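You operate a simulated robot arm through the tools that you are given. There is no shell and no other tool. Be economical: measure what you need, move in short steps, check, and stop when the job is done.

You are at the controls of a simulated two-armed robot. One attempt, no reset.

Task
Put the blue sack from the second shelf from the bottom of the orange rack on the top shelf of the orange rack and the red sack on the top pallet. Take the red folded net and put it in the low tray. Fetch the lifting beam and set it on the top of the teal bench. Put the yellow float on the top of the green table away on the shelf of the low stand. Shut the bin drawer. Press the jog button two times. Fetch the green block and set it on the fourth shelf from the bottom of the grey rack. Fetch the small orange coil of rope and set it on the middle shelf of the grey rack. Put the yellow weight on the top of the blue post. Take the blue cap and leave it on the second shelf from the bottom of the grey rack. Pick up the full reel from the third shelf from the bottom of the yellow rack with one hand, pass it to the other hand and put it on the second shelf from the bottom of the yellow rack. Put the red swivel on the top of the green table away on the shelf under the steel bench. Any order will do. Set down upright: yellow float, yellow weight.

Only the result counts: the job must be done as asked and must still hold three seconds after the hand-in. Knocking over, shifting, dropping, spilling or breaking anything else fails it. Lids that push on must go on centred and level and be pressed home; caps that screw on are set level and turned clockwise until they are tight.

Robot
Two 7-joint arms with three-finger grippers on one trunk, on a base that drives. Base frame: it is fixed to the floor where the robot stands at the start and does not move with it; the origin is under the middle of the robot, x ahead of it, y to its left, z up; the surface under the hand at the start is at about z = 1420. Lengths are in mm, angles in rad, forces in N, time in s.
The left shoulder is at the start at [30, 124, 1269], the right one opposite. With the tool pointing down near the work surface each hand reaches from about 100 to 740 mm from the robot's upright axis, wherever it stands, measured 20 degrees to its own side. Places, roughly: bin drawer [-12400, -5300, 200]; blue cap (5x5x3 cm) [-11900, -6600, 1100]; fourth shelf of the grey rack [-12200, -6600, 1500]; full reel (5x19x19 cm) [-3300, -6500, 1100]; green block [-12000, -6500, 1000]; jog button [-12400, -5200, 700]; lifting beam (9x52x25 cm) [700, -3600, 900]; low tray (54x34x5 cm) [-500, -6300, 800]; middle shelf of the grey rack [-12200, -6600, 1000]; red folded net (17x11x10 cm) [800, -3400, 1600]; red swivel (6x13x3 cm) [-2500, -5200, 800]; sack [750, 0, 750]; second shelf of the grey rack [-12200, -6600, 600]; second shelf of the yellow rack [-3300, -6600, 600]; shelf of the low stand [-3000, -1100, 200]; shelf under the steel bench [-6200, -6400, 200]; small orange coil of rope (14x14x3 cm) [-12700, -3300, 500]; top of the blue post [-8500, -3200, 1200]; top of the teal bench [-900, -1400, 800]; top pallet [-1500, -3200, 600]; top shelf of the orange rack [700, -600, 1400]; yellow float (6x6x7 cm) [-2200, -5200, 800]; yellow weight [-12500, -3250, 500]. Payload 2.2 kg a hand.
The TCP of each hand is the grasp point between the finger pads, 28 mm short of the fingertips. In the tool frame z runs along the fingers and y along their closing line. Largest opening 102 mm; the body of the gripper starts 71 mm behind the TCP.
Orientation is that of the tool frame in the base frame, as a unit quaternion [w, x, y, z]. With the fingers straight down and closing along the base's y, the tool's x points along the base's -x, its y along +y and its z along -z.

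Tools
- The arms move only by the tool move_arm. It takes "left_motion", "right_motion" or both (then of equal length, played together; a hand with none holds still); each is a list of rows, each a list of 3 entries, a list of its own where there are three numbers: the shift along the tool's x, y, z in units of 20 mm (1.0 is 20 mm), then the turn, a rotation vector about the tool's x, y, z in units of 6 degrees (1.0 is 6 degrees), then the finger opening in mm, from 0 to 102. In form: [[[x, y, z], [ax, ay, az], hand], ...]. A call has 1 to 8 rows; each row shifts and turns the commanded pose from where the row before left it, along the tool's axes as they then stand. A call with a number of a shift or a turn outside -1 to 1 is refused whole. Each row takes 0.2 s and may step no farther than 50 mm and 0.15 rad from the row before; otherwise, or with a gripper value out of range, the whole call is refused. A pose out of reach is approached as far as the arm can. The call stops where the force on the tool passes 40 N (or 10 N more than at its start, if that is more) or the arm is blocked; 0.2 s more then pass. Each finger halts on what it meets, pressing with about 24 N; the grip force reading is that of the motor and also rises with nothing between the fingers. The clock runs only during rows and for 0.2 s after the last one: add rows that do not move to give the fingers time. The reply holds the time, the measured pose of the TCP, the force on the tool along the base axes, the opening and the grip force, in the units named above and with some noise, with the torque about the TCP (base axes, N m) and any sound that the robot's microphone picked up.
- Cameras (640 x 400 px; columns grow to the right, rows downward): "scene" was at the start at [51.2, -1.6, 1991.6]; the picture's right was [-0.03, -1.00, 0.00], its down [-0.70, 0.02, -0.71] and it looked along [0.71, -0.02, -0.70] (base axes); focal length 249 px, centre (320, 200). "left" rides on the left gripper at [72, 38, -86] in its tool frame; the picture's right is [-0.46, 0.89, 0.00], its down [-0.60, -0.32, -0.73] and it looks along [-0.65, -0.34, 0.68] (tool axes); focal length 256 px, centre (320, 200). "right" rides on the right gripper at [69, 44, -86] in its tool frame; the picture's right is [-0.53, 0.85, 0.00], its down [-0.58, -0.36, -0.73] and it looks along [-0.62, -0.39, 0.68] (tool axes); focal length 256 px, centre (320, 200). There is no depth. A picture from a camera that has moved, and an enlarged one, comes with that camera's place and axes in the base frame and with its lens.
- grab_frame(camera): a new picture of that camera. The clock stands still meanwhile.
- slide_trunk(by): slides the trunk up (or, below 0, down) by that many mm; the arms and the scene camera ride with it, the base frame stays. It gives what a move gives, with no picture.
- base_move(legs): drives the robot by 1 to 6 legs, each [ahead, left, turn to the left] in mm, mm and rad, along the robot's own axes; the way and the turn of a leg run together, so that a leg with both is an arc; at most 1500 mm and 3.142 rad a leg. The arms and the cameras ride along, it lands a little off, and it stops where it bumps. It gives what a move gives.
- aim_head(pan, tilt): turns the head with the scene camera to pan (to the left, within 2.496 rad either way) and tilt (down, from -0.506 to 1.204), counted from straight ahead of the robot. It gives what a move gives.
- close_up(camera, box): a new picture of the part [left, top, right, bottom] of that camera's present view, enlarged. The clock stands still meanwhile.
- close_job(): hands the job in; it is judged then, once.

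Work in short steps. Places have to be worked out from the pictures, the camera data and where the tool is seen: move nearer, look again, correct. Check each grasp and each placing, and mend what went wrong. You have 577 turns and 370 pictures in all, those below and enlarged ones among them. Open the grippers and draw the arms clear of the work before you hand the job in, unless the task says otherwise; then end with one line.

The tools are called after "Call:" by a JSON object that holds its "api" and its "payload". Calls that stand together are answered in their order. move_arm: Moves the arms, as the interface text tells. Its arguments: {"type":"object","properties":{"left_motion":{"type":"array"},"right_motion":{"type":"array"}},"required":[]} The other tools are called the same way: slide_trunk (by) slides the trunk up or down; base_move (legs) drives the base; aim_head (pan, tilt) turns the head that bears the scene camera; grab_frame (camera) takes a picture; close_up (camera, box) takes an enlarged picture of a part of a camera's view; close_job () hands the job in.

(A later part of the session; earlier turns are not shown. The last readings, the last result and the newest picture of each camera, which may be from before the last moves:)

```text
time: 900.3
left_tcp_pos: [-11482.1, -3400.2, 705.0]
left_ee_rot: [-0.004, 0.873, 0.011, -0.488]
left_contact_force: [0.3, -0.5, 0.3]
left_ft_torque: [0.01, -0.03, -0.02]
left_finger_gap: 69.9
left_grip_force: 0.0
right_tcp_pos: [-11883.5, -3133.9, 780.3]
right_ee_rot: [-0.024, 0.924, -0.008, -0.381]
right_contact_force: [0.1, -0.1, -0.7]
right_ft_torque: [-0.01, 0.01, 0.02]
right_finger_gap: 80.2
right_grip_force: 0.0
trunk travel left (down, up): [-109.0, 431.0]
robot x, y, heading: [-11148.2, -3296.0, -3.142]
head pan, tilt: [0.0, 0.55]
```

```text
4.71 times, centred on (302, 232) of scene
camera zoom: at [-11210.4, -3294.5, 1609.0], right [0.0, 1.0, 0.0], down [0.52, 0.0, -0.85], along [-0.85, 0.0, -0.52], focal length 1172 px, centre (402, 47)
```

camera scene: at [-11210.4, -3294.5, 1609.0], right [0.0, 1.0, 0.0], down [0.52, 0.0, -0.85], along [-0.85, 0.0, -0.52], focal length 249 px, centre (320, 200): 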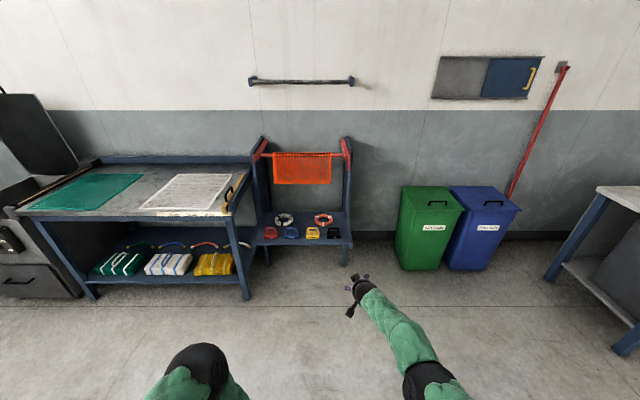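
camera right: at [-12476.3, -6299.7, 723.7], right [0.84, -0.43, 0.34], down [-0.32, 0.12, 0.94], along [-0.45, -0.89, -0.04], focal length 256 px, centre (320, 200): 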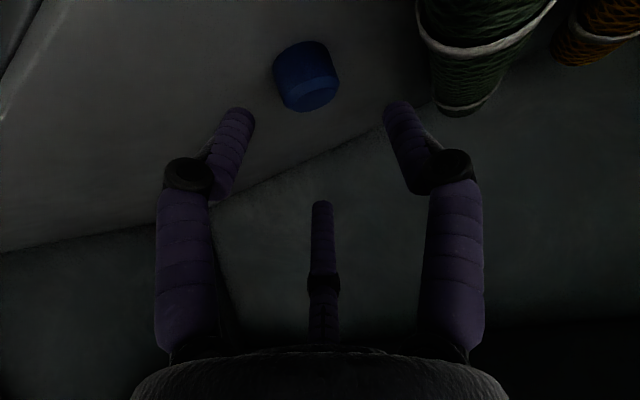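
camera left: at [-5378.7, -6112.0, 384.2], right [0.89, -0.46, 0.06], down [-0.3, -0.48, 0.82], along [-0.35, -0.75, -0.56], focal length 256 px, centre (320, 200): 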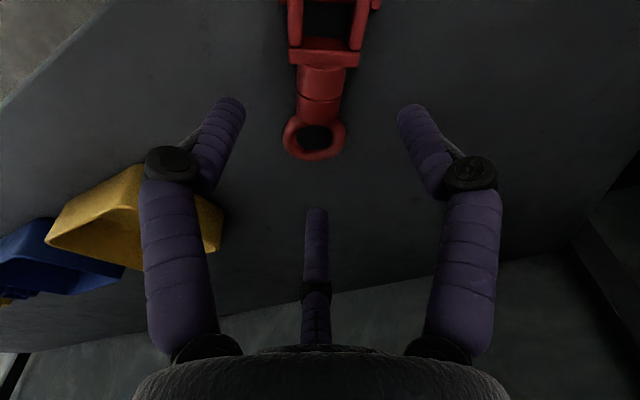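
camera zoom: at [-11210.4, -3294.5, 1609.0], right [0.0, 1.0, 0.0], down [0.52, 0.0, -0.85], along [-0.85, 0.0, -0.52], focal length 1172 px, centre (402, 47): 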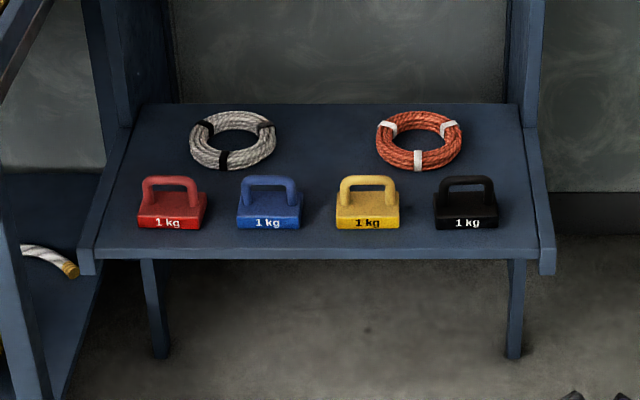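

The orange coil is at ≈(-12744,-3268,495), the yellow 1 kg weight at ≈(-12555,-3345). First the coil with the left hand (its left side ring section). Extend the left arm and approach.

Call:
{"api": "base_move", "payload": {"legs": [[500, -77, 0]]}}

Call:
{"api": "move_arm", "payload": {"left_motion": [[[-0.68, 0, 0.73], [0, 0, 0], 80], [[-0.68, 0, 0.73], [0, 0, 0], 80], [[-0.68, 0, 0.73], [0, 0, 0], 80], [[-0.68, 0, 0.73], [0, 0, 0], 80], [[-0.68, 0, 0.73], [0, 0, 0], 80], [[-0.68, 0, 0.73], [0, 0, 0], 80], [[-0.68, 0, 0.73], [0, 0, 0], 80], [[-0.68, 0, 0.73], [0, 0, 0], 80]], "right_motion": [[[0.7, 0, -0.7], [0, 0, 0], 80], [[0.7, 0, -0.7], [0, 0, 0], 80], [[0.7, 0, -0.7], [0, 0, 0], 80], [[0.7, 0, -0.7], [0, 0, 0], 80], [[0.7, 0, -0.7], [0, 0, 0], 80], [[0.7, 0, -0.7], [0, 0, 0], 80], [[0.7, 0, -0.7], [0, 0, 0], 80], [[0.7, 0, -0.7], [0, 0, 0], 80]]}}

Call:
{"api": "move_arm", "payload": {"left_motion": [[[-0.68, 0, 0.73], [0, 0, 0], 80], [[-0.68, 0, 0.73], [0, 0, 0], 80], [[-0.68, 0, 0.73], [0, 0, 0], 80], [[-0.68, 0, 0.73], [0, 0, 0], 80], [[-0.68, 0, 0.73], [0, 0, 0], 80], [[-0.68, 0, 0.73], [0, 0, 0], 80], [[-0.68, 0, 0.73], [0, 0, 0], 80], [[-0.68, 0, 0.73], [0, 0, 0], 80]]}}

Call:
{"api": "grab_frame", "payload": {"camera": "scene"}}

```text
time: 903.3
left_tcp_pos: [-11987.6, -3323.2, 705.2]
left_ee_rot: [-0.004, 0.873, 0.011, -0.488]
left_contact_force: [-0.7, 1.2, 0.2]
left_ft_torque: [0.03, -0.03, 0.01]
left_finger_gap: 69.8
left_grip_force: 0.0
right_tcp_pos: [-12387.3, -3056.9, 779.6]
right_ee_rot: [-0.025, 0.924, -0.009, -0.381]
right_contact_force: [-0.1, 0.1, -0.5]
right_ft_torque: [0.01, -0.02, -0.01]
right_finger_gap: 80.2
right_grip_force: 0.0
trunk travel left (down, up): [-109.0, 431.0]
robot x, y, heading: [-11652.5, -3221.7, 3.141]
head pan, tilt: [0.0, 0.55]
```

```text
time: 905.1
left_tcp_pos: [-12142.2, -3327.1, 735.3]
left_ee_rot: [-0.005, 0.873, 0.01, -0.487]
left_contact_force: [-0.6, -0.6, 0.0]
left_ft_torque: [-0.03, 0.04, -0.02]
left_finger_gap: 79.8
left_grip_force: 0.0
right_tcp_pos: [-12228.7, -3062.0, 780.4]
right_ee_rot: [-0.024, 0.924, -0.007, -0.382]
right_contact_force: [-0.6, -0.1, 0.2]
right_ft_torque: [0.02, 0.0, 0.04]
right_finger_gap: 80.0
right_grip_force: 0.0
trunk travel left (down, up): [-109.0, 431.0]
robot x, y, heading: [-11657.1, -3217.2, 3.144]
head pan, tilt: [0.0, 0.55]
```

```text
time: 906.9
left_tcp_pos: [-12298.8, -3329.5, 767.2]
left_ee_rot: [-0.005, 0.873, 0.011, -0.487]
left_contact_force: [-1.0, -0.6, -0.4]
left_ft_torque: [-0.01, 0.0, 0.01]
left_finger_gap: 79.7
left_grip_force: 0.0
right_tcp_pos: [-12229.4, -3061.5, 779.2]
right_ee_rot: [-0.023, 0.925, -0.007, -0.38]
right_contact_force: [0.0, -0.4, -0.3]
right_ft_torque: [0.01, 0.0, 0.0]
right_finger_gap: 79.7
right_grip_force: 0.1
trunk travel left (down, up): [-109.0, 431.0]
robot x, y, heading: [-11653.6, -3218.5, 3.141]
head pan, tilt: [0.0, 0.55]
```

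```text
92 pictures are left
camera scene: at [-11715.1, -3217.8, 1609.0], right [0.0, 1.0, 0.0], down [0.52, 0.0, -0.85], along [-0.85, 0.0, -0.52], focal length 249 px, centre (320, 200)
```

scene: 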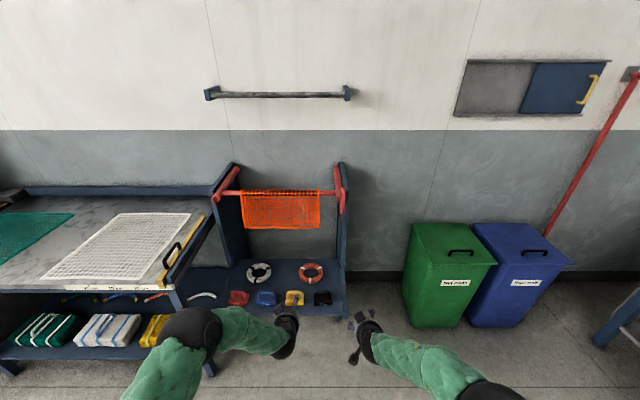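

Pitch the left hand to ~55°, lower the trunk 95 mm, and drive 300 mm closer.

Call:
{"api": "move_arm", "payload": {"left_motion": [[[0, 0, 0], [0, 1, 0], 84], [[0, 0, 0], [0, 1, 0], 84], [[0, 0, 0], [0, 1, 0], 84], [[0, 0, 0], [0, 1, 0], 84]]}}

Call:
{"api": "slide_trunk", "payload": {"by": -80}}

Call:
{"api": "base_move", "payload": {"legs": [[300, 0, 0]]}}

Call:
{"api": "grab_frame", "payload": {"camera": "left"}}

```text
time: 907.9
left_tcp_pos: [-12300.0, -3328.9, 767.5]
left_ee_rot: [-0.008, 0.955, 0.008, -0.296]
left_contact_force: [-0.6, -0.1, 0.5]
left_ft_torque: [-0.02, 0.03, 0.01]
left_finger_gap: 84.2
left_grip_force: 0.0
right_tcp_pos: [-12229.1, -3062.6, 780.4]
right_ee_rot: [-0.024, 0.924, -0.008, -0.381]
right_contact_force: [0.1, -0.2, -0.2]
right_ft_torque: [0.0, 0.02, -0.03]
right_finger_gap: 80.2
right_grip_force: 0.1
trunk travel left (down, up): [-109.0, 431.0]
robot x, y, heading: [-11655.2, -3219.2, 3.143]
head pan, tilt: [0.0, 0.55]
```

```text
time: 909.0
left_tcp_pos: [-12299.6, -3329.8, 688.4]
left_ee_rot: [-0.006, 0.955, 0.01, -0.296]
left_contact_force: [0.1, -0.2, 0.4]
left_ft_torque: [0.0, 0.0, 0.03]
left_finger_gap: 83.9
left_grip_force: 0.0
right_tcp_pos: [-12229.6, -3062.8, 700.1]
right_ee_rot: [-0.023, 0.924, -0.008, -0.382]
right_contact_force: [-0.4, 0.3, 0.4]
right_ft_torque: [-0.02, -0.02, -0.01]
right_finger_gap: 80.1
right_grip_force: 0.1
trunk travel left (down, up): [-29.0, 511.0]
robot x, y, heading: [-11650.9, -3216.1, 3.142]
head pan, tilt: [0.0, 0.55]
```

```text
time: 911.1
left_tcp_pos: [-12599.1, -3330.0, 687.3]
left_ee_rot: [-0.007, 0.955, 0.01, -0.296]
left_contact_force: [0.5, 0.3, 0.4]
left_ft_torque: [-0.02, 0.03, -0.04]
left_finger_gap: 84.2
left_grip_force: 0.0
right_tcp_pos: [-12529.4, -3062.6, 701.3]
right_ee_rot: [-0.023, 0.924, -0.006, -0.382]
right_contact_force: [-0.5, -0.1, -0.6]
right_ft_torque: [-0.01, -0.02, -0.03]
right_finger_gap: 80.1
right_grip_force: 0.0
trunk travel left (down, up): [-29.0, 511.0]
robot x, y, heading: [-11954.4, -3218.2, -3.141]
head pan, tilt: [0.0, 0.55]
```

```text
91 pictures are left
camera left: at [-12491.6, -3366.8, 717.4], right [-0.37, -0.9, 0.25], down [-0.09, 0.3, 0.95], along [-0.92, 0.33, -0.19], focal length 256 px, centre (320, 200)
```

left: 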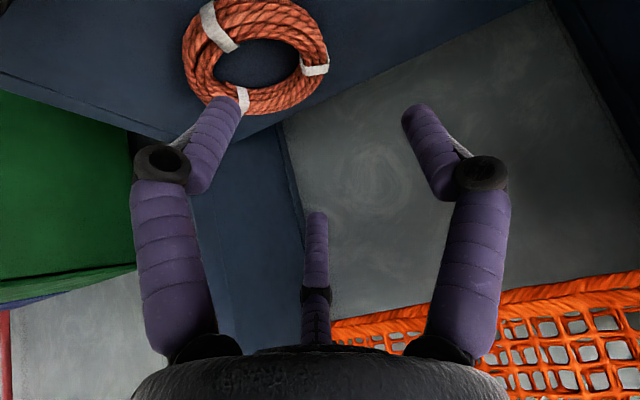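

Coil's left section centre ≈(-12722,-3311). Descend along the fingers 8 rows with a 19 mm shift, then look.

Call:
{"api": "move_arm", "payload": {"left_motion": [[[0, -0.2, 1], [0, 0, 0], 80], [[0, -0.2, 1], [0, 0, 0], 80], [[0, -0.2, 1], [0, 0, 0], 76], [[0, -0.2, 1], [0, 0, 0], 72], [[0, -0.15, 1], [0, 0, 0], 70], [[0, 0, 1], [0, 0, 0], 70], [[0, 0, 1], [0, 0, 0], 70]]}}

Call:
{"api": "grab_frame", "payload": {"camera": "left"}}

```text
time: 912.7
left_tcp_pos: [-12678.1, -3308.6, 571.7]
left_ee_rot: [-0.007, 0.955, 0.009, -0.295]
left_contact_force: [1.1, 3.4, 5.2]
left_ft_torque: [0.29, -0.02, -0.06]
left_finger_gap: 76.8
left_grip_force: 0.4
right_tcp_pos: [-12529.1, -3063.4, 700.1]
right_ee_rot: [-0.023, 0.924, -0.007, -0.381]
right_contact_force: [0.0, -0.3, 0.0]
right_ft_torque: [-0.05, -0.01, -0.01]
right_finger_gap: 79.7
right_grip_force: 0.0
trunk travel left (down, up): [-29.0, 511.0]
robot x, y, heading: [-11949.3, -3216.5, -3.141]
head pan, tilt: [0.0, 0.55]
```

```text
90 pictures are left
camera left: at [-12571.1, -3346.0, 601.6], right [-0.37, -0.9, 0.25], down [-0.09, 0.3, 0.95], along [-0.92, 0.33, -0.19], focal length 256 px, centre (320, 200)
```

left: 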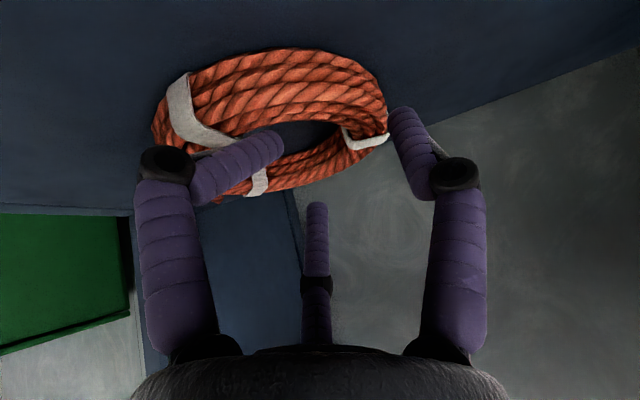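

The inner finger sits on the rope; the hole is ~20 mm further left. Raise 15 mm, shift, and go down again.

Call:
{"api": "move_arm", "payload": {"left_motion": [[[0, 0, -0.8], [0, 0, 0], 70], [[0, 1, 0], [0, 0, 0], 70], [[0, 0.1, 0], [0, 0, 0], 70]]}}

Call:
{"api": "grab_frame", "payload": {"camera": "left"}}

```text
time: 913.5
left_tcp_pos: [-12670.4, -3332.4, 586.4]
left_ee_rot: [-0.006, 0.955, 0.01, -0.296]
left_contact_force: [-0.2, 1.3, 2.1]
left_ft_torque: [0.14, -0.04, 0.03]
left_finger_gap: 70.0
left_grip_force: 0.1
right_tcp_pos: [-12528.3, -3063.2, 700.5]
right_ee_rot: [-0.024, 0.924, -0.008, -0.382]
right_contact_force: [-0.4, 0.0, -0.1]
right_ft_torque: [0.02, 0.04, 0.02]
right_finger_gap: 79.9
right_grip_force: 0.1
trunk travel left (down, up): [-29.0, 511.0]
robot x, y, heading: [-11952.6, -3214.6, -3.141]
head pan, tilt: [0.0, 0.55]
```

```text
89 pictures are left
camera left: at [-12562.2, -3369.0, 616.2], right [-0.37, -0.9, 0.25], down [-0.09, 0.3, 0.95], along [-0.93, 0.33, -0.19], focal length 256 px, centre (320, 200)
```

left: 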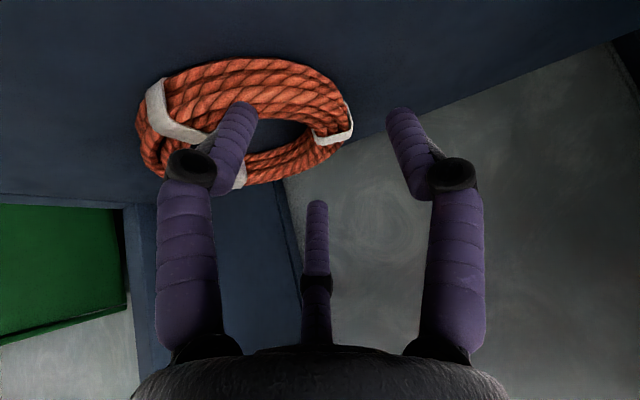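

Call:
{"api": "move_arm", "payload": {"left_motion": [[[0, 0, -1], [0, 0, 0], 70], [[0, 0, -1], [0, 0, 0], 70]]}}

Call:
{"api": "grab_frame", "payload": {"camera": "left"}}

Call:
{"api": "close_up", "payload": {"camera": "scene", "box": [220, 220, 400, 350]}}

```text
time: 914.1
left_tcp_pos: [-12645.3, -3332.2, 618.9]
left_ee_rot: [-0.007, 0.955, 0.011, -0.295]
left_contact_force: [-0.2, -0.2, -0.3]
left_ft_torque: [-0.02, 0.02, 0.0]
left_finger_gap: 70.1
left_grip_force: 0.1
right_tcp_pos: [-12528.8, -3062.5, 701.3]
right_ee_rot: [-0.023, 0.924, -0.007, -0.382]
right_contact_force: [0.2, 0.5, -1.0]
right_ft_torque: [0.02, 0.02, 0.0]
right_finger_gap: 79.9
right_grip_force: 0.0
trunk travel left (down, up): [-29.0, 511.0]
robot x, y, heading: [-11951.6, -3217.2, -3.141]
head pan, tilt: [0.0, 0.55]
```

```text
88 pictures are left
camera left: at [-12538.4, -3369.4, 648.6], right [-0.37, -0.9, 0.25], down [-0.09, 0.3, 0.95], along [-0.92, 0.33, -0.19], focal length 256 px, centre (320, 200)
```

left: 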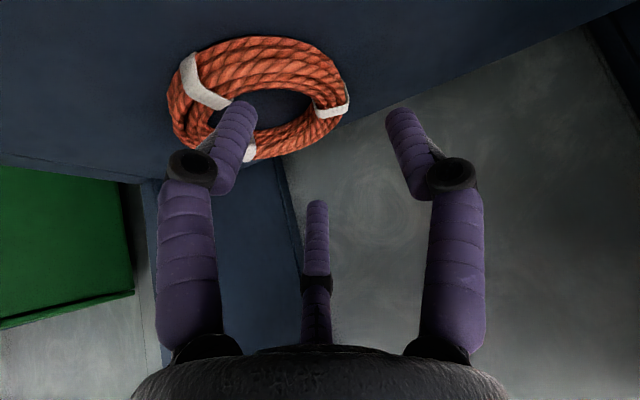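

```text
3.08 times, centred on (310, 285) of scene
camera zoom: at [-12013.8, -3218.0, 1529.1], right [0.0, 1.0, 0.0], down [0.52, 0.0, -0.85], along [-0.85, 0.0, -0.52], focal length 766 px, centre (351, -62)
```

zoom: 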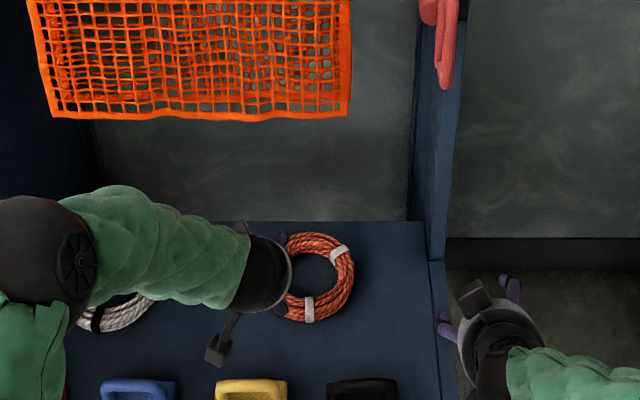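

From here the inner finger should land in the hole. Descend along the fingers 4 rows and check.

Call:
{"api": "move_arm", "payload": {"left_motion": [[[0, 0, 1], [0, 0, 0], 70], [[0, 0, 1], [0, 0, 0], 70], [[0, 0, 1], [0, 0, 0], 70], [[0, 0, 0.7], [0, 0, 0], 70]]}}

Call:
{"api": "grab_frame", "payload": {"camera": "left"}}

```text
time: 915.1
left_tcp_pos: [-12687.9, -3331.8, 556.3]
left_ee_rot: [-0.006, 0.955, 0.01, -0.295]
left_contact_force: [1.3, 0.4, 2.5]
left_ft_torque: [0.04, -0.05, -0.01]
left_finger_gap: 80.4
left_grip_force: 0.6
right_tcp_pos: [-12529.1, -3063.4, 700.2]
right_ee_rot: [-0.024, 0.924, -0.007, -0.382]
right_contact_force: [-0.3, 0.8, -0.2]
right_ft_torque: [-0.01, 0.02, 0.02]
right_finger_gap: 80.0
right_grip_force: 0.0
trunk travel left (down, up): [-29.0, 511.0]
robot x, y, heading: [-11953.5, -3218.9, -3.14]
head pan, tilt: [0.0, 0.55]
```

```text
86 pictures are left
camera left: at [-12579.9, -3368.7, 586.3], right [-0.37, -0.9, 0.25], down [-0.09, 0.3, 0.95], along [-0.92, 0.33, -0.19], focal length 256 px, centre (320, 200)
```

left: 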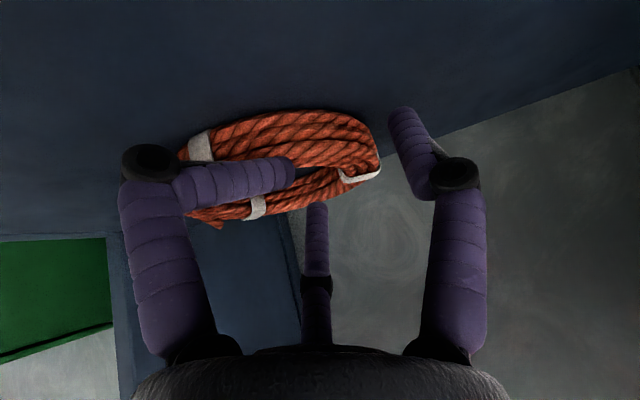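

The inner fingertip is over the hole. Go 15 mm deeper and close.

Call:
{"api": "move_arm", "payload": {"left_motion": [[[0, 0, 0.5], [0, 0, 0], 74], [[0, 0, 0.4], [0, 0, 0], 74], [[0, 0, 0], [0, 0, 0], 50], [[0, 0, 0], [0, 0, 0], 25], [[0, 0, 0], [0, 0, 0], 15], [[0, 0, 0], [0, 0, 0], 15]]}}

Call:
{"api": "grab_frame", "payload": {"camera": "left"}}

```text
time: 916.5
left_tcp_pos: [-12701.1, -3334.4, 547.4]
left_ee_rot: [-0.005, 0.954, 0.011, -0.3]
left_contact_force: [2.5, -10.1, 24.7]
left_ft_torque: [-0.64, 0.2, 0.29]
left_finger_gap: 40.4
left_grip_force: 24.4
right_tcp_pos: [-12527.9, -3062.9, 702.2]
right_ee_rot: [-0.023, 0.924, -0.006, -0.382]
right_contact_force: [-0.2, 0.1, 0.2]
right_ft_torque: [0.0, -0.03, 0.01]
right_finger_gap: 79.9
right_grip_force: 0.1
trunk travel left (down, up): [-29.0, 511.0]
robot x, y, heading: [-11950.2, -3221.3, -3.14]
head pan, tilt: [0.0, 0.55]
```

```text
85 pictures are left
camera left: at [-12592.2, -3370.5, 575.8], right [-0.37, -0.9, 0.25], down [-0.08, 0.3, 0.95], along [-0.93, 0.33, -0.18], focal length 256 px, centre (320, 200)
```

left: 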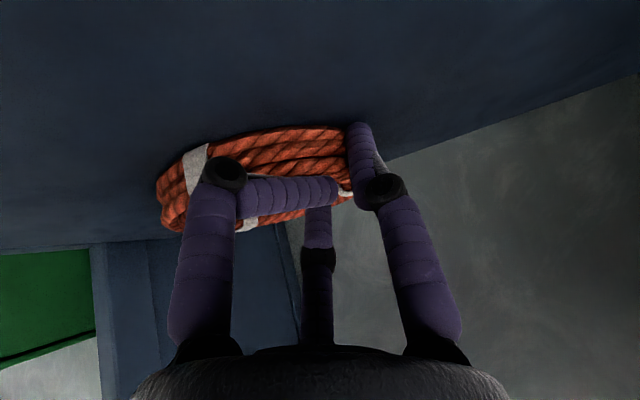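

Gripping something 40 mm wide. Lift 25 mm and check.

Call:
{"api": "move_arm", "payload": {"left_motion": [[[-0.3, 0, -0.45], [0, 0, 0], 12], [[-0.3, 0, -0.45], [0, 0, 0], 12], [[-0.3, 0, -0.45], [0, 0, 0], 12]]}}

Call:
{"api": "grab_frame", "payload": {"camera": "left"}}

```text
time: 917.3
left_tcp_pos: [-12696.4, -3332.2, 574.1]
left_ee_rot: [-0.007, 0.956, 0.01, -0.294]
left_contact_force: [-0.1, -0.6, -2.2]
left_ft_torque: [-0.12, -0.06, 0.01]
left_finger_gap: 35.6
left_grip_force: 24.4
right_tcp_pos: [-12529.7, -3063.0, 699.6]
right_ee_rot: [-0.025, 0.924, -0.007, -0.381]
right_contact_force: [0.4, -0.2, -0.3]
right_ft_torque: [0.0, -0.02, 0.02]
right_finger_gap: 80.2
right_grip_force: 0.1
trunk travel left (down, up): [-29.0, 511.0]
robot x, y, heading: [-11950.4, -3220.6, -3.142]
head pan, tilt: [0.0, 0.55]
```

```text
84 pictures are left
camera left: at [-12589.1, -3368.3, 603.8], right [-0.37, -0.9, 0.24], down [-0.09, 0.3, 0.95], along [-0.92, 0.33, -0.19], focal length 256 px, centre (320, 200)
```

left: 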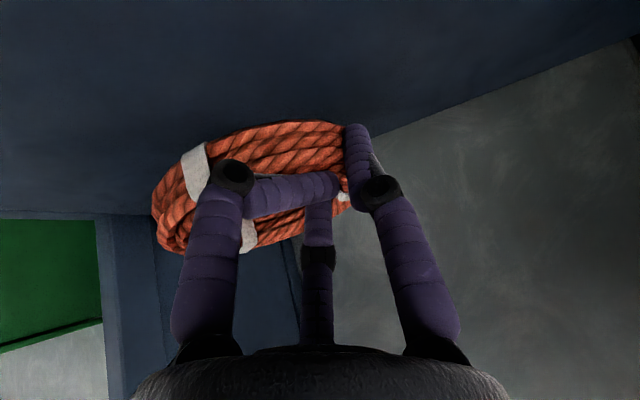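

Coil lifted (2.2 N). Raise the trunk 150 mm and back out, then check.

Call:
{"api": "slide_trunk", "payload": {"by": 150}}

Call:
{"api": "base_move", "payload": {"legs": [[-500, 0, 0]]}}

Call:
{"api": "grab_frame", "payload": {"camera": "scene"}}

```text
time: 919.0
left_tcp_pos: [-12697.1, -3333.5, 724.2]
left_ee_rot: [-0.006, 0.955, 0.011, -0.296]
left_contact_force: [0.3, 0.3, -2.1]
left_ft_torque: [-0.12, -0.05, -0.01]
left_finger_gap: 35.6
left_grip_force: 23.8
right_tcp_pos: [-12528.4, -3063.3, 849.8]
right_ee_rot: [-0.023, 0.924, -0.007, -0.381]
right_contact_force: [-0.1, -0.4, -0.2]
right_ft_torque: [-0.02, 0.0, -0.03]
right_finger_gap: 80.1
right_grip_force: 0.1
trunk travel left (down, up): [-179.0, 361.0]
robot x, y, heading: [-11952.9, -3218.2, -3.142]
head pan, tilt: [0.0, 0.55]
```

```text
time: 922.0
left_tcp_pos: [-12193.4, -3332.9, 726.0]
left_ee_rot: [-0.006, 0.955, 0.011, -0.296]
left_contact_force: [0.3, -0.3, -2.4]
left_ft_torque: [-0.12, -0.09, 0.0]
left_finger_gap: 35.1
left_grip_force: 24.3
right_tcp_pos: [-12025.5, -3063.4, 850.6]
right_ee_rot: [-0.023, 0.924, -0.006, -0.382]
right_contact_force: [0.6, 0.9, 0.1]
right_ft_torque: [0.0, 0.02, -0.02]
right_finger_gap: 80.1
right_grip_force: 0.0
trunk travel left (down, up): [-179.0, 361.0]
robot x, y, heading: [-11449.9, -3216.5, -3.137]
head pan, tilt: [0.0, 0.55]
```

```text
83 pictures are left
camera scene: at [-11510.2, -3217.2, 1679.1], right [0.0, 1.0, 0.0], down [0.52, 0.0, -0.85], along [-0.85, 0.0, -0.52], focal length 249 px, centre (320, 200)
```

scene: 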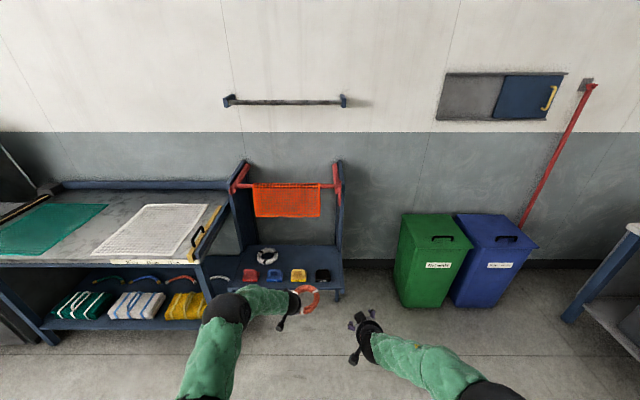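

Deliver the coil first: drive to the grey rack, face it, and raise.

Call:
{"api": "base_move", "payload": {"legs": [[0, 1090, 0], [0, 1090, 0], [0, 0, 1.568], [0, -510, 0]]}}

Call:
{"api": "slide_trunk", "payload": {"by": 350}}

Call:
{"api": "move_arm", "payload": {"left_motion": [[[-0.57, 0, -0.82], [0, 0, 0], 12], [[-0.57, 0, -0.82], [0, 0, 0], 12], [[-0.57, 0, -0.82], [0, 0, 0], 12], [[-0.57, 0, -0.82], [0, 0, 0], 12]]}}

Call:
{"api": "grab_frame", "payload": {"camera": "scene"}}

```text
time: 939.2
left_tcp_pos: [-11828.1, -6149.4, 724.6]
left_ee_rot: [0.205, 0.67, 0.681, -0.213]
left_contact_force: [-0.2, -0.1, -1.7]
left_ft_torque: [0.11, -0.13, 0.01]
left_finger_gap: 35.0
left_grip_force: 23.7
right_tcp_pos: [-12096.1, -5979.9, 850.7]
right_ee_rot: [0.253, 0.66, 0.648, -0.286]
right_contact_force: [-0.4, -0.1, -1.2]
right_ft_torque: [-0.01, -0.01, 0.01]
right_finger_gap: 79.9
right_grip_force: 0.0
trunk travel left (down, up): [-179.0, 361.0]
robot x, y, heading: [-11940.3, -5402.2, -1.572]
head pan, tilt: [0.0, 0.55]
```

```text
time: 942.6
left_tcp_pos: [-11826.5, -6150.2, 1074.3]
left_ee_rot: [0.204, 0.669, 0.681, -0.215]
left_contact_force: [-0.6, -0.6, -2.1]
left_ft_torque: [0.1, -0.08, -0.02]
left_finger_gap: 34.7
left_grip_force: 24.3
right_tcp_pos: [-12095.6, -5980.2, 1200.3]
right_ee_rot: [0.252, 0.66, 0.647, -0.287]
right_contact_force: [0.5, -0.4, 0.9]
right_ft_torque: [-0.01, -0.03, -0.02]
right_finger_gap: 79.9
right_grip_force: 0.0
trunk travel left (down, up): [-529.0, 11.0]
robot x, y, heading: [-11936.0, -5402.2, -1.578]
head pan, tilt: [0.0, 0.55]
```

```text
time: 943.6
left_tcp_pos: [-11826.3, -6149.9, 1153.9]
left_ee_rot: [0.205, 0.669, 0.681, -0.214]
left_contact_force: [-0.2, -0.1, -2.7]
left_ft_torque: [0.09, -0.1, 0.03]
left_finger_gap: 34.5
left_grip_force: 23.7
right_tcp_pos: [-12095.9, -5980.8, 1200.9]
right_ee_rot: [0.252, 0.66, 0.647, -0.287]
right_contact_force: [0.5, 0.5, 0.8]
right_ft_torque: [0.01, 0.03, -0.02]
right_finger_gap: 80.1
right_grip_force: 0.1
trunk travel left (down, up): [-529.0, 11.0]
robot x, y, heading: [-11933.7, -5403.6, -1.572]
head pan, tilt: [0.0, 0.55]
```

```text
82 pictures are left
camera scene: at [-11939.0, -5464.0, 2029.1], right [-1.0, 0.0, 0.0], down [0.0, 0.52, -0.85], along [0.0, -0.85, -0.52], focal length 249 px, centre (320, 200)
```

scene: 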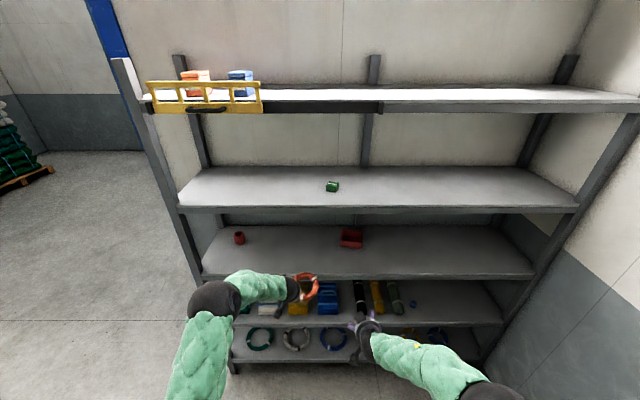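

Drive 320 mm forward over the middle shelf's free area, then lower.

Call:
{"api": "base_move", "payload": {"legs": [[325, 0, 0]]}}

Call:
{"api": "grab_frame", "payload": {"camera": "left"}}

Call:
{"api": "move_arm", "payload": {"left_motion": [[[0.57, 0, 0.82], [0, 0, 0], 12], [[0.57, 0, 0.82], [0, 0, 0], 12], [[0.28, 0, 0.41], [0, 0, 0], 12], [[0.14, 0, 0.2], [0, 0, 0], 12], [[0.14, 0, 0.2], [0, 0, 0], 12]]}}

Call:
{"api": "grab_frame", "payload": {"camera": "left"}}

```text
time: 945.8
left_tcp_pos: [-11825.0, -6479.4, 1155.3]
left_ee_rot: [0.203, 0.669, 0.682, -0.213]
left_contact_force: [-0.1, -0.7, -2.1]
left_ft_torque: [0.06, -0.09, -0.01]
left_finger_gap: 34.8
left_grip_force: 24.0
right_tcp_pos: [-12095.4, -6309.3, 1200.9]
right_ee_rot: [0.253, 0.659, 0.648, -0.286]
right_contact_force: [1.1, -0.1, 0.0]
right_ft_torque: [0.02, 0.01, -0.05]
right_finger_gap: 80.1
right_grip_force: 0.1
trunk travel left (down, up): [-529.0, 11.0]
robot x, y, heading: [-11939.6, -5734.7, -1.574]
head pan, tilt: [0.0, 0.55]
```

```text
81 pictures are left
camera left: at [-11789.4, -6370.1, 1185.0], right [0.9, -0.37, 0.25], down [-0.3, -0.09, 0.95], along [-0.33, -0.92, -0.19], focal length 256 px, centre (320, 200)
```

left: 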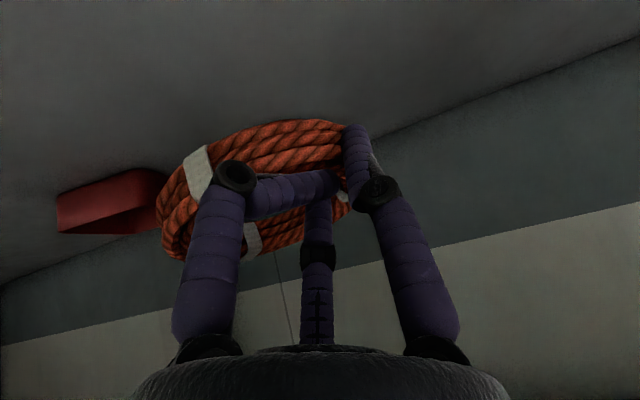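

```text
time: 947.0
left_tcp_pos: [-11825.4, -6479.2, 1094.7]
left_ee_rot: [0.204, 0.669, 0.682, -0.214]
left_contact_force: [-0.5, -0.4, -2.3]
left_ft_torque: [0.05, -0.07, 0.02]
left_finger_gap: 34.8
left_grip_force: 23.9
right_tcp_pos: [-12095.3, -6308.9, 1200.1]
right_ee_rot: [0.253, 0.659, 0.648, -0.287]
right_contact_force: [0.0, -0.7, 0.5]
right_ft_torque: [-0.02, 0.0, -0.01]
right_finger_gap: 80.1
right_grip_force: 0.2
trunk travel left (down, up): [-529.0, 11.0]
robot x, y, heading: [-11939.0, -5733.6, -1.567]
head pan, tilt: [0.0, 0.55]
```

```text
80 pictures are left
camera left: at [-11790.5, -6369.9, 1124.8], right [0.9, -0.37, 0.25], down [-0.3, -0.09, 0.95], along [-0.33, -0.92, -0.19], focal length 256 px, centre (320, 200)
```

left: 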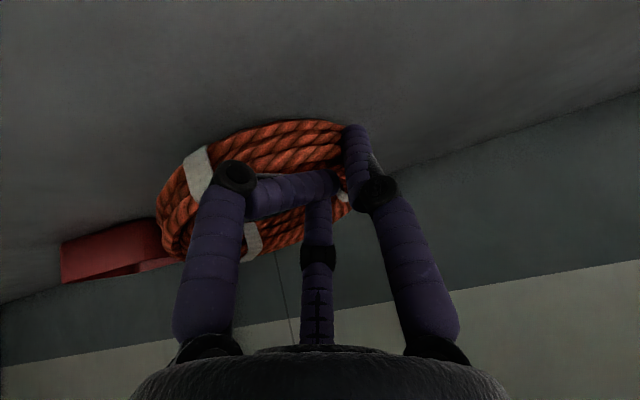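

Call:
{"api": "move_arm", "payload": {"left_motion": [[[0.14, 0, 0.2], [0, 0, 0], 12], [[0.14, 0, 0.2], [0, 0, 0], 12], [[0.14, 0, 0.2], [0, 0, 0], 12], [[0.14, 0, 0.2], [0, 0, 0], 12], [[0.14, 0, 0.2], [0, 0, 0], 12], [[0.14, 0, 0.2], [0, 0, 0], 12]]}}

```text
time: 948.4
left_tcp_pos: [-11826.7, -6478.9, 1071.9]
left_ee_rot: [0.208, 0.668, 0.681, -0.216]
left_contact_force: [-1.0, 4.8, 23.3]
left_ft_torque: [0.43, -0.04, -0.07]
left_finger_gap: 35.0
left_grip_force: 24.2
right_tcp_pos: [-12094.4, -6307.4, 1202.9]
right_ee_rot: [0.254, 0.659, 0.648, -0.287]
right_contact_force: [-0.9, -0.8, -0.4]
right_ft_torque: [-0.02, 0.03, 0.03]
right_finger_gap: 80.0
right_grip_force: 0.1
trunk travel left (down, up): [-529.0, 11.0]
robot x, y, heading: [-11939.4, -5735.7, -1.577]
head pan, tilt: [0.0, 0.55]
```

Contact. Ease up 3 mm, open, and retreat upward.

Call:
{"api": "move_arm", "payload": {"left_motion": [[[-0.08, 0, -0.12], [0, 0, 0], 12], [[0, 0, 0], [0, 0, 0], 45], [[0, 0, 0], [0, 0, 0], 64], [[-0.5, 0, -0.75], [0, 0, 0], 64], [[-0.57, 0, -0.82], [0, 0, 0], 64], [[-0.57, 0, -0.82], [0, 0, 0], 64], [[-0.3, 0, -0.9], [0, 0, 0], 64]]}}

Call:
{"api": "grab_frame", "payload": {"camera": "left"}}

```text
time: 950.0
left_tcp_pos: [-11825.9, -6472.0, 1146.8]
left_ee_rot: [0.205, 0.669, 0.682, -0.214]
left_contact_force: [0.0, 0.2, -0.1]
left_ft_torque: [-0.02, -0.01, -0.01]
left_finger_gap: 64.7
left_grip_force: 0.2
right_tcp_pos: [-12095.5, -6307.6, 1201.5]
right_ee_rot: [0.253, 0.659, 0.647, -0.288]
right_contact_force: [-0.2, 0.0, -0.1]
right_ft_torque: [0.01, 0.01, -0.01]
right_finger_gap: 79.7
right_grip_force: 0.1
trunk travel left (down, up): [-529.0, 11.0]
robot x, y, heading: [-11938.9, -5731.9, -1.571]
head pan, tilt: [0.0, 0.55]
```

```text
79 pictures are left
camera left: at [-11790.2, -6363.2, 1175.9], right [0.89, -0.37, 0.25], down [-0.3, -0.09, 0.95], along [-0.33, -0.92, -0.19], focal length 256 px, centre (320, 200)
```

left: 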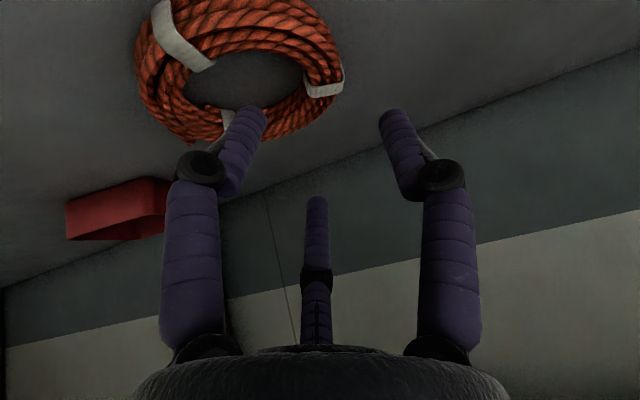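

Coil placed. Now the weight: back out, go back to its stand, and prepare the right hand (roll -90°, pitch ~30°).

Call:
{"api": "base_move", "payload": {"legs": [[-330, 0, 0], [0, 490, 0], [0, 0, -1.571], [0, -950, 0], [0, -955, 0]]}}

Call:
{"api": "slide_trunk", "payload": {"by": -400}}

Call:
{"api": "move_arm", "payload": {"right_motion": [[[0, 0, 0], [0, 0, -1], 60], [[0, 0, 0], [0, 0, -1], 60], [[0, 0, 0], [0, 0, -1], 60], [[0, 0, 0], [0, 0, -1], 60], [[0, 0, 0], [0, 0, -1], 60], [[0, 0, 0], [0, 0, -1], 60], [[0, 0, 0], [0, 0, -1], 60], [[0, 0, 0], [0, 0, -1], 60]]}}

Call:
{"api": "move_arm", "payload": {"right_motion": [[[0, 0, 0], [0, 0, -1], 40], [[0, 0, 0], [0, 0, -1], 40], [[0, 0, 0], [0, 0, -1], 40], [[0, 0, 0], [0, 0, -1], 40], [[0, 0, 0], [0, 0, -1], 40], [[0, 0, 0], [0, 0, -1], 40], [[0, 0, 0], [0, 0, -1], 40]]}}

Call:
{"api": "move_arm", "payload": {"right_motion": [[[0, 0, 0], [1, 0, 0], 40], [[0, 0, 0], [1, 0, 0], 40], [[0, 0, 0], [0.5, 0, 0], 40]]}}

Call:
{"api": "grab_frame", "payload": {"camera": "scene"}}

```text
time: 967.7
left_tcp_pos: [-12173.7, -3595.8, 1145.5]
left_ee_rot: [-0.007, 0.955, 0.006, -0.295]
left_contact_force: [0.1, 0.5, 0.6]
left_ft_torque: [-0.01, 0.0, 0.03]
left_finger_gap: 64.1
left_grip_force: 0.0
right_tcp_pos: [-12008.2, -3328.3, 1199.8]
right_ee_rot: [-0.026, 0.924, -0.011, -0.381]
right_contact_force: [0.1, 0.4, 0.6]
right_ft_torque: [0.03, 0.0, -0.03]
right_finger_gap: 80.2
right_grip_force: 0.0
trunk travel left (down, up): [-529.0, 11.0]
robot x, y, heading: [-11432.0, -3492.5, 3.129]
head pan, tilt: [0.0, 0.55]
```

```text
time: 971.5
left_tcp_pos: [-12174.6, -3595.6, 746.6]
left_ee_rot: [-0.008, 0.955, 0.005, -0.296]
left_contact_force: [0.3, -0.1, -0.4]
left_ft_torque: [0.0, 0.0, -0.03]
left_finger_gap: 63.9
left_grip_force: 0.2
right_tcp_pos: [-12007.6, -3328.9, 800.2]
right_ee_rot: [-0.025, 0.924, -0.012, -0.382]
right_contact_force: [0.0, -0.2, -0.3]
right_ft_torque: [0.0, 0.01, 0.01]
right_finger_gap: 80.1
right_grip_force: 0.1
trunk travel left (down, up): [-129.0, 411.0]
robot x, y, heading: [-11432.8, -3490.2, 3.129]
head pan, tilt: [0.0, 0.55]
```

```text
time: 973.3
left_tcp_pos: [-12174.8, -3595.9, 745.1]
left_ee_rot: [-0.009, 0.955, 0.005, -0.296]
left_contact_force: [0.2, -0.2, -0.2]
left_ft_torque: [-0.01, 0.03, 0.01]
left_finger_gap: 63.6
left_grip_force: 0.1
right_tcp_pos: [-12007.5, -3328.4, 799.2]
right_ee_rot: [-0.179, 0.849, 0.365, -0.338]
right_contact_force: [0.3, -0.2, 0.6]
right_ft_torque: [-0.03, 0.03, -0.01]
right_finger_gap: 59.8
right_grip_force: 0.0
trunk travel left (down, up): [-129.0, 411.0]
robot x, y, heading: [-11433.6, -3487.6, 3.13]
head pan, tilt: [0.0, 0.55]
```

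```text
time: 974.9
left_tcp_pos: [-12174.6, -3597.1, 745.6]
left_ee_rot: [-0.008, 0.955, 0.005, -0.295]
left_contact_force: [0.6, -0.4, -0.3]
left_ft_torque: [0.0, -0.01, -0.02]
left_finger_gap: 64.2
left_grip_force: 0.2
right_tcp_pos: [-12008.6, -3328.9, 800.3]
right_ee_rot: [-0.288, 0.661, 0.645, -0.251]
right_contact_force: [-0.4, -0.2, 0.7]
right_ft_torque: [0.0, -0.03, -0.01]
right_finger_gap: 40.2
right_grip_force: 0.2
trunk travel left (down, up): [-129.0, 411.0]
robot x, y, heading: [-11433.6, -3492.0, 3.134]
head pan, tilt: [0.0, 0.55]
```

```text
time: 975.7
left_tcp_pos: [-12174.1, -3597.2, 744.9]
left_ee_rot: [-0.008, 0.955, 0.004, -0.296]
left_contact_force: [0.1, -0.5, 0.3]
left_ft_torque: [0.0, -0.01, 0.0]
left_finger_gap: 63.8
left_grip_force: 0.0
right_tcp_pos: [-12007.8, -3329.1, 800.6]
right_ee_rot: [-0.372, 0.619, 0.606, -0.333]
right_contact_force: [0.3, 0.0, -0.4]
right_ft_torque: [-0.04, 0.0, -0.02]
right_finger_gap: 40.0
right_grip_force: 0.1
trunk travel left (down, up): [-129.0, 411.0]
robot x, y, heading: [-11432.9, -3490.4, 3.134]
head pan, tilt: [0.0, 0.55]
```

```text
78 pictures are left
camera scene: at [-11494.9, -3488.8, 1629.0], right [0.01, 1.0, 0.0], down [0.52, -0.01, -0.85], along [-0.85, 0.01, -0.52], focal length 249 px, centre (320, 200)
```

scene: 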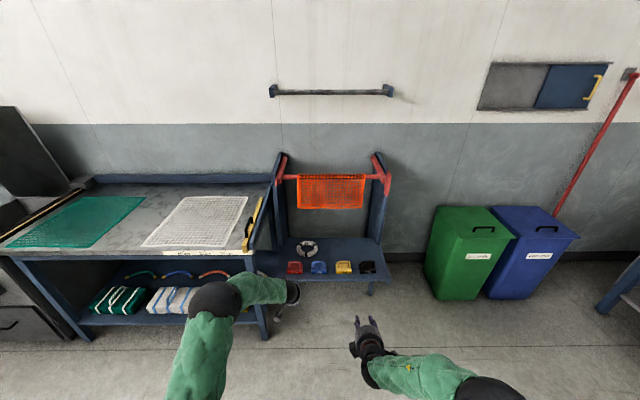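

Call:
{"api": "move_arm", "payload": {"left_motion": [[[0.82, 0, -0.57], [0, 0, 0], 60], [[0.82, 0, -0.57], [0, 0, 0], 60], [[0.82, 0, -0.57], [0, 0, 0], 60], [[0.82, 0, -0.57], [0, 0, 0], 60], [[0.82, 0, -0.57], [0, 0, 0], 60], [[0.82, 0, -0.57], [0, 0, 0], 60], [[0.82, 0, -0.57], [0, 0, 0], 60], [[0.82, 0, -0.57], [0, 0, 0], 60]]}}

Call:
{"api": "move_arm", "payload": {"left_motion": [[[0.82, 0, -0.57], [0, 0, 0], 60], [[0.82, 0, -0.57], [0, 0, 0], 60], [[0.82, 0, -0.57], [0, 0, 0], 60], [[0.82, 0, -0.57], [0, 0, 0], 60], [[0.82, 0, -0.57], [0, 0, 0], 60], [[0.82, 0, -0.57], [0, 0, 0], 60], [[0.82, 0, -0.57], [0, 0, 0], 60], [[0.82, 0, -0.57], [0, 0, 0], 60]]}}

Call:
{"api": "base_move", "payload": {"legs": [[250, 0, 0.008]]}}

Call:
{"api": "close_up", "payload": {"camera": "scene", "box": [250, 220, 430, 340]}}

Call:
{"api": "grab_frame", "payload": {"camera": "right"}}

```text
time: 977.5
left_tcp_pos: [-12015.0, -3596.0, 746.8]
left_ee_rot: [-0.008, 0.955, 0.006, -0.296]
left_contact_force: [-0.8, 0.6, -0.2]
left_ft_torque: [0.01, 0.01, 0.0]
left_finger_gap: 60.1
left_grip_force: 0.1
right_tcp_pos: [-12007.7, -3329.3, 800.7]
right_ee_rot: [-0.371, 0.619, 0.607, -0.334]
right_contact_force: [0.3, 0.5, -0.1]
right_ft_torque: [-0.02, 0.0, 0.01]
right_finger_gap: 40.1
right_grip_force: 0.1
trunk travel left (down, up): [-129.0, 411.0]
robot x, y, heading: [-11432.6, -3490.7, 3.135]
head pan, tilt: [0.0, 0.55]
```

```text
time: 979.3
left_tcp_pos: [-11855.1, -3595.0, 748.6]
left_ee_rot: [-0.008, 0.955, 0.005, -0.296]
left_contact_force: [0.1, -0.5, -0.6]
left_ft_torque: [-0.03, 0.01, 0.0]
left_finger_gap: 60.4
left_grip_force: 0.1
right_tcp_pos: [-12007.5, -3327.4, 800.4]
right_ee_rot: [-0.372, 0.618, 0.607, -0.333]
right_contact_force: [0.1, -0.1, -0.5]
right_ft_torque: [-0.02, 0.0, -0.03]
right_finger_gap: 40.0
right_grip_force: 0.1
trunk travel left (down, up): [-129.0, 411.0]
robot x, y, heading: [-11432.5, -3490.5, 3.139]
head pan, tilt: [0.0, 0.55]
```

```text
time: 981.1
left_tcp_pos: [-12100.8, -3597.3, 746.9]
left_ee_rot: [-0.006, 0.955, 0.009, -0.296]
left_contact_force: [0.4, 0.3, -1.3]
left_ft_torque: [-0.02, -0.03, 0.01]
left_finger_gap: 60.0
left_grip_force: 0.0
right_tcp_pos: [-12255.7, -3333.5, 799.6]
right_ee_rot: [-0.37, 0.616, 0.61, -0.334]
right_contact_force: [0.1, 0.6, 0.5]
right_ft_torque: [-0.02, -0.01, 0.01]
right_finger_gap: 40.1
right_grip_force: 0.0
trunk travel left (down, up): [-129.0, 411.0]
robot x, y, heading: [-11680.1, -3487.1, 3.138]
head pan, tilt: [0.0, 0.55]
```

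```text
3.33 times, centred on (340, 280) of scene
camera zoom: at [-11742.2, -3488.2, 1629.0], right [0.0, 1.0, 0.0], down [0.52, 0.0, -0.85], along [-0.85, 0.0, -0.52], focal length 830 px, centre (253, -67)
```

zoom: 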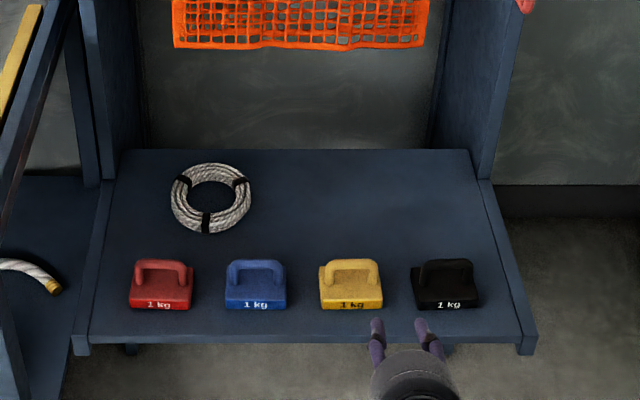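

```text
76 pictures are left
camera right: at [-12159.0, -3266.3, 807.6], right [0.41, -0.52, -0.75], down [0.43, -0.62, 0.66], along [-0.81, -0.59, -0.03], focal length 256 px, centre (320, 200)
```

right: 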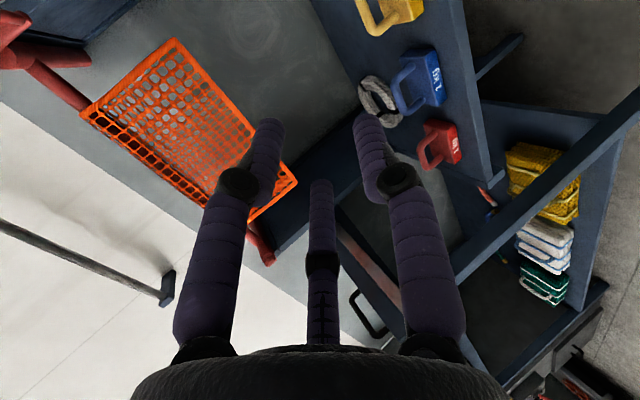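

Handle at ≈(-12529,-3343,570). Lower the trunk and hand, drive to the pre-grasp.

Call:
{"api": "slide_trunk", "payload": {"by": -115}}

Call:
{"api": "move_arm", "payload": {"right_motion": [[[-0.3, 0.864, 0.5], [0, 0, 0], 36], [[-0.2, 0.864, 0.5], [0, 0, 0], 36], [[0, 0.864, 0.5], [0, 0, 0], 36]]}}

Call:
{"api": "base_move", "payload": {"legs": [[165, 0, 0]]}}

Call:
{"api": "grab_frame", "payload": {"camera": "right"}}

```text
time: 982.5
left_tcp_pos: [-12099.3, -3598.1, 632.4]
left_ee_rot: [-0.008, 0.955, 0.009, -0.296]
left_contact_force: [-0.5, -1.0, 0.3]
left_ft_torque: [0.0, 0.03, 0.02]
left_finger_gap: 60.1
left_grip_force: 0.0
right_tcp_pos: [-12256.0, -3332.7, 685.8]
right_ee_rot: [-0.37, 0.615, 0.609, -0.336]
right_contact_force: [-0.1, 0.8, 1.4]
right_ft_torque: [-0.02, -0.01, -0.01]
right_finger_gap: 39.9
right_grip_force: 0.1
trunk travel left (down, up): [-14.0, 526.0]
robot x, y, heading: [-11680.8, -3490.5, 3.143]
head pan, tilt: [0.0, 0.55]
```

```text
time: 983.4
left_tcp_pos: [-12100.2, -3597.9, 632.8]
left_ee_rot: [-0.007, 0.955, 0.009, -0.295]
left_contact_force: [0.7, -0.2, 0.5]
left_ft_torque: [0.02, 0.01, 0.0]
left_finger_gap: 60.1
left_grip_force: 0.1
right_tcp_pos: [-12257.6, -3347.9, 628.0]
right_ee_rot: [-0.371, 0.617, 0.609, -0.332]
right_contact_force: [0.4, -0.4, 0.5]
right_ft_torque: [-0.01, 0.0, -0.01]
right_finger_gap: 35.9
right_grip_force: 0.0
right hand out of reach, approached as far as the arm can: row 3
trunk travel left (down, up): [-14.0, 526.0]
robot x, y, heading: [-11679.6, -3485.8, 3.14]
head pan, tilt: [0.0, 0.55]
```

```text
time: 984.8
left_tcp_pos: [-12266.0, -3598.8, 632.6]
left_ee_rot: [-0.007, 0.955, 0.01, -0.296]
left_contact_force: [-0.5, -0.3, -0.2]
left_ft_torque: [0.03, -0.06, 0.01]
left_finger_gap: 59.8
left_grip_force: 0.1
right_tcp_pos: [-12423.4, -3348.1, 627.9]
right_ee_rot: [-0.37, 0.618, 0.609, -0.331]
right_contact_force: [-0.1, 0.2, 0.8]
right_ft_torque: [0.01, 0.0, -0.03]
right_finger_gap: 36.2
right_grip_force: 0.0
trunk travel left (down, up): [-14.0, 526.0]
robot x, y, heading: [-11845.5, -3489.7, -3.137]
head pan, tilt: [0.0, 0.55]
```

```text
75 pictures are left
camera right: at [-12326.2, -3282.0, 636.6], right [0.41, -0.52, -0.75], down [0.42, -0.62, 0.66], along [-0.81, -0.59, -0.03], focal length 256 px, centre (320, 200)
```

right: 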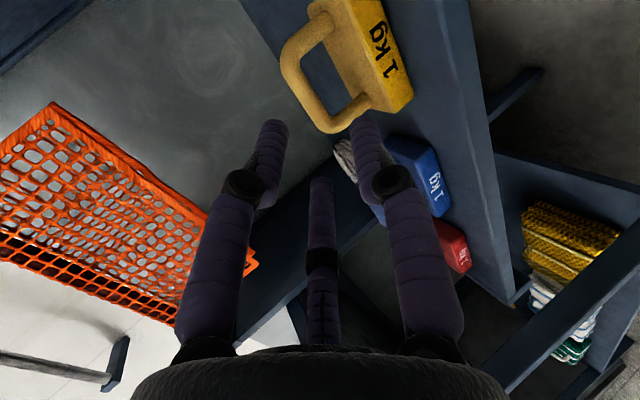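

Handle bar ≈(-12515,-3341,590). Advance 87 mm with a slight upward correction, then close.

Call:
{"api": "move_arm", "payload": {"right_motion": [[[0.1, -0.3, 1], [0, 0, 0], 36], [[0.1, -0.3, 1], [0, 0, 0], 36], [[0.1, -0.1, 1], [0, 0, 0], 36], [[0, 0, 0.9], [0, 0, 0], 36]]}}

Call:
{"api": "grab_frame", "payload": {"camera": "right"}}

```text
time: 985.8
left_tcp_pos: [-12266.2, -3597.6, 633.3]
left_ee_rot: [-0.006, 0.955, 0.009, -0.296]
left_contact_force: [-0.1, -0.3, -0.7]
left_ft_torque: [-0.01, -0.01, 0.0]
left_finger_gap: 59.9
left_grip_force: 0.0
right_tcp_pos: [-12497.1, -3338.8, 599.6]
right_ee_rot: [-0.37, 0.617, 0.61, -0.332]
right_contact_force: [0.3, 0.1, -0.4]
right_ft_torque: [0.01, 0.0, 0.0]
right_finger_gap: 36.2
right_grip_force: 0.1
trunk travel left (down, up): [-14.0, 526.0]
robot x, y, heading: [-11845.6, -3484.7, -3.146]
head pan, tilt: [0.0, 0.55]
```

```text
74 pictures are left
camera right: at [-12400.1, -3272.5, 609.7], right [0.41, -0.52, -0.75], down [0.42, -0.62, 0.66], along [-0.81, -0.59, -0.03], focal length 256 px, centre (320, 200)
```

right: 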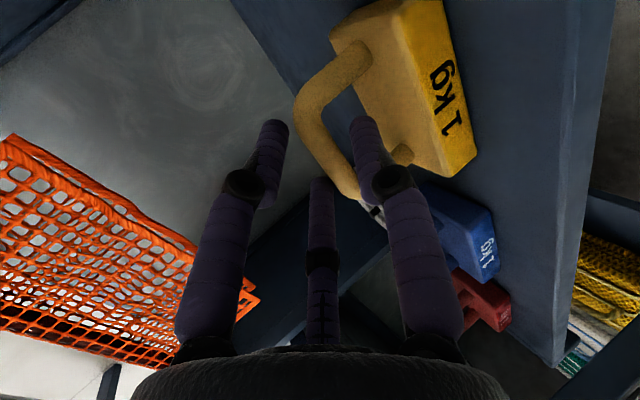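

Bar at ≈(-12538,-3341,581). Advance 33 mm more and close.

Call:
{"api": "move_arm", "payload": {"right_motion": [[[0, -0.1, 0.9], [0, 0, 0], 36], [[0, -0.1, 0.8], [0, 0, 0], 36], [[0, 0, 0], [0, 0, 0], 10], [[0, 0, 0], [0, 0, 0], 5], [[0, 0, 0], [0, 0, 0], 5]]}}

Call:
{"api": "grab_frame", "payload": {"camera": "right"}}

```text
time: 987.0
left_tcp_pos: [-12265.3, -3597.1, 632.8]
left_ee_rot: [-0.006, 0.955, 0.01, -0.296]
left_contact_force: [0.2, -0.2, 0.0]
left_ft_torque: [-0.03, 0.01, -0.01]
left_finger_gap: 60.1
left_grip_force: 0.2
right_tcp_pos: [-12528.5, -3335.7, 586.5]
right_ee_rot: [-0.37, 0.618, 0.61, -0.331]
right_contact_force: [-0.1, -1.4, -0.3]
right_ft_torque: [-0.11, 0.04, 0.01]
right_finger_gap: 21.2
right_grip_force: 24.2
trunk travel left (down, up): [-14.0, 526.0]
robot x, y, heading: [-11846.4, -3491.8, -3.138]
head pan, tilt: [0.0, 0.55]
```

```text
73 pictures are left
camera right: at [-12431.5, -3270.9, 594.9], right [0.41, -0.52, -0.75], down [0.42, -0.62, 0.66], along [-0.81, -0.59, -0.04], focal length 256 px, centre (320, 200)
```

right: 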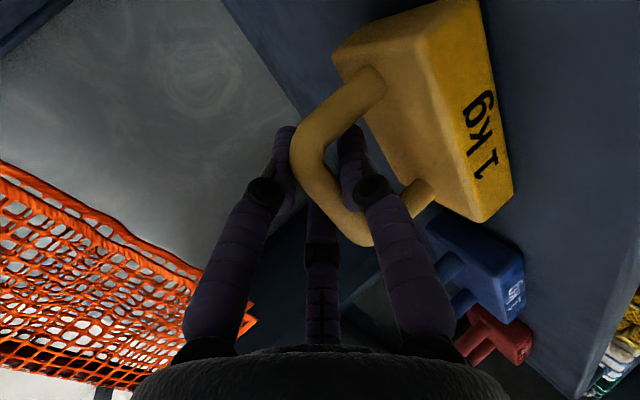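

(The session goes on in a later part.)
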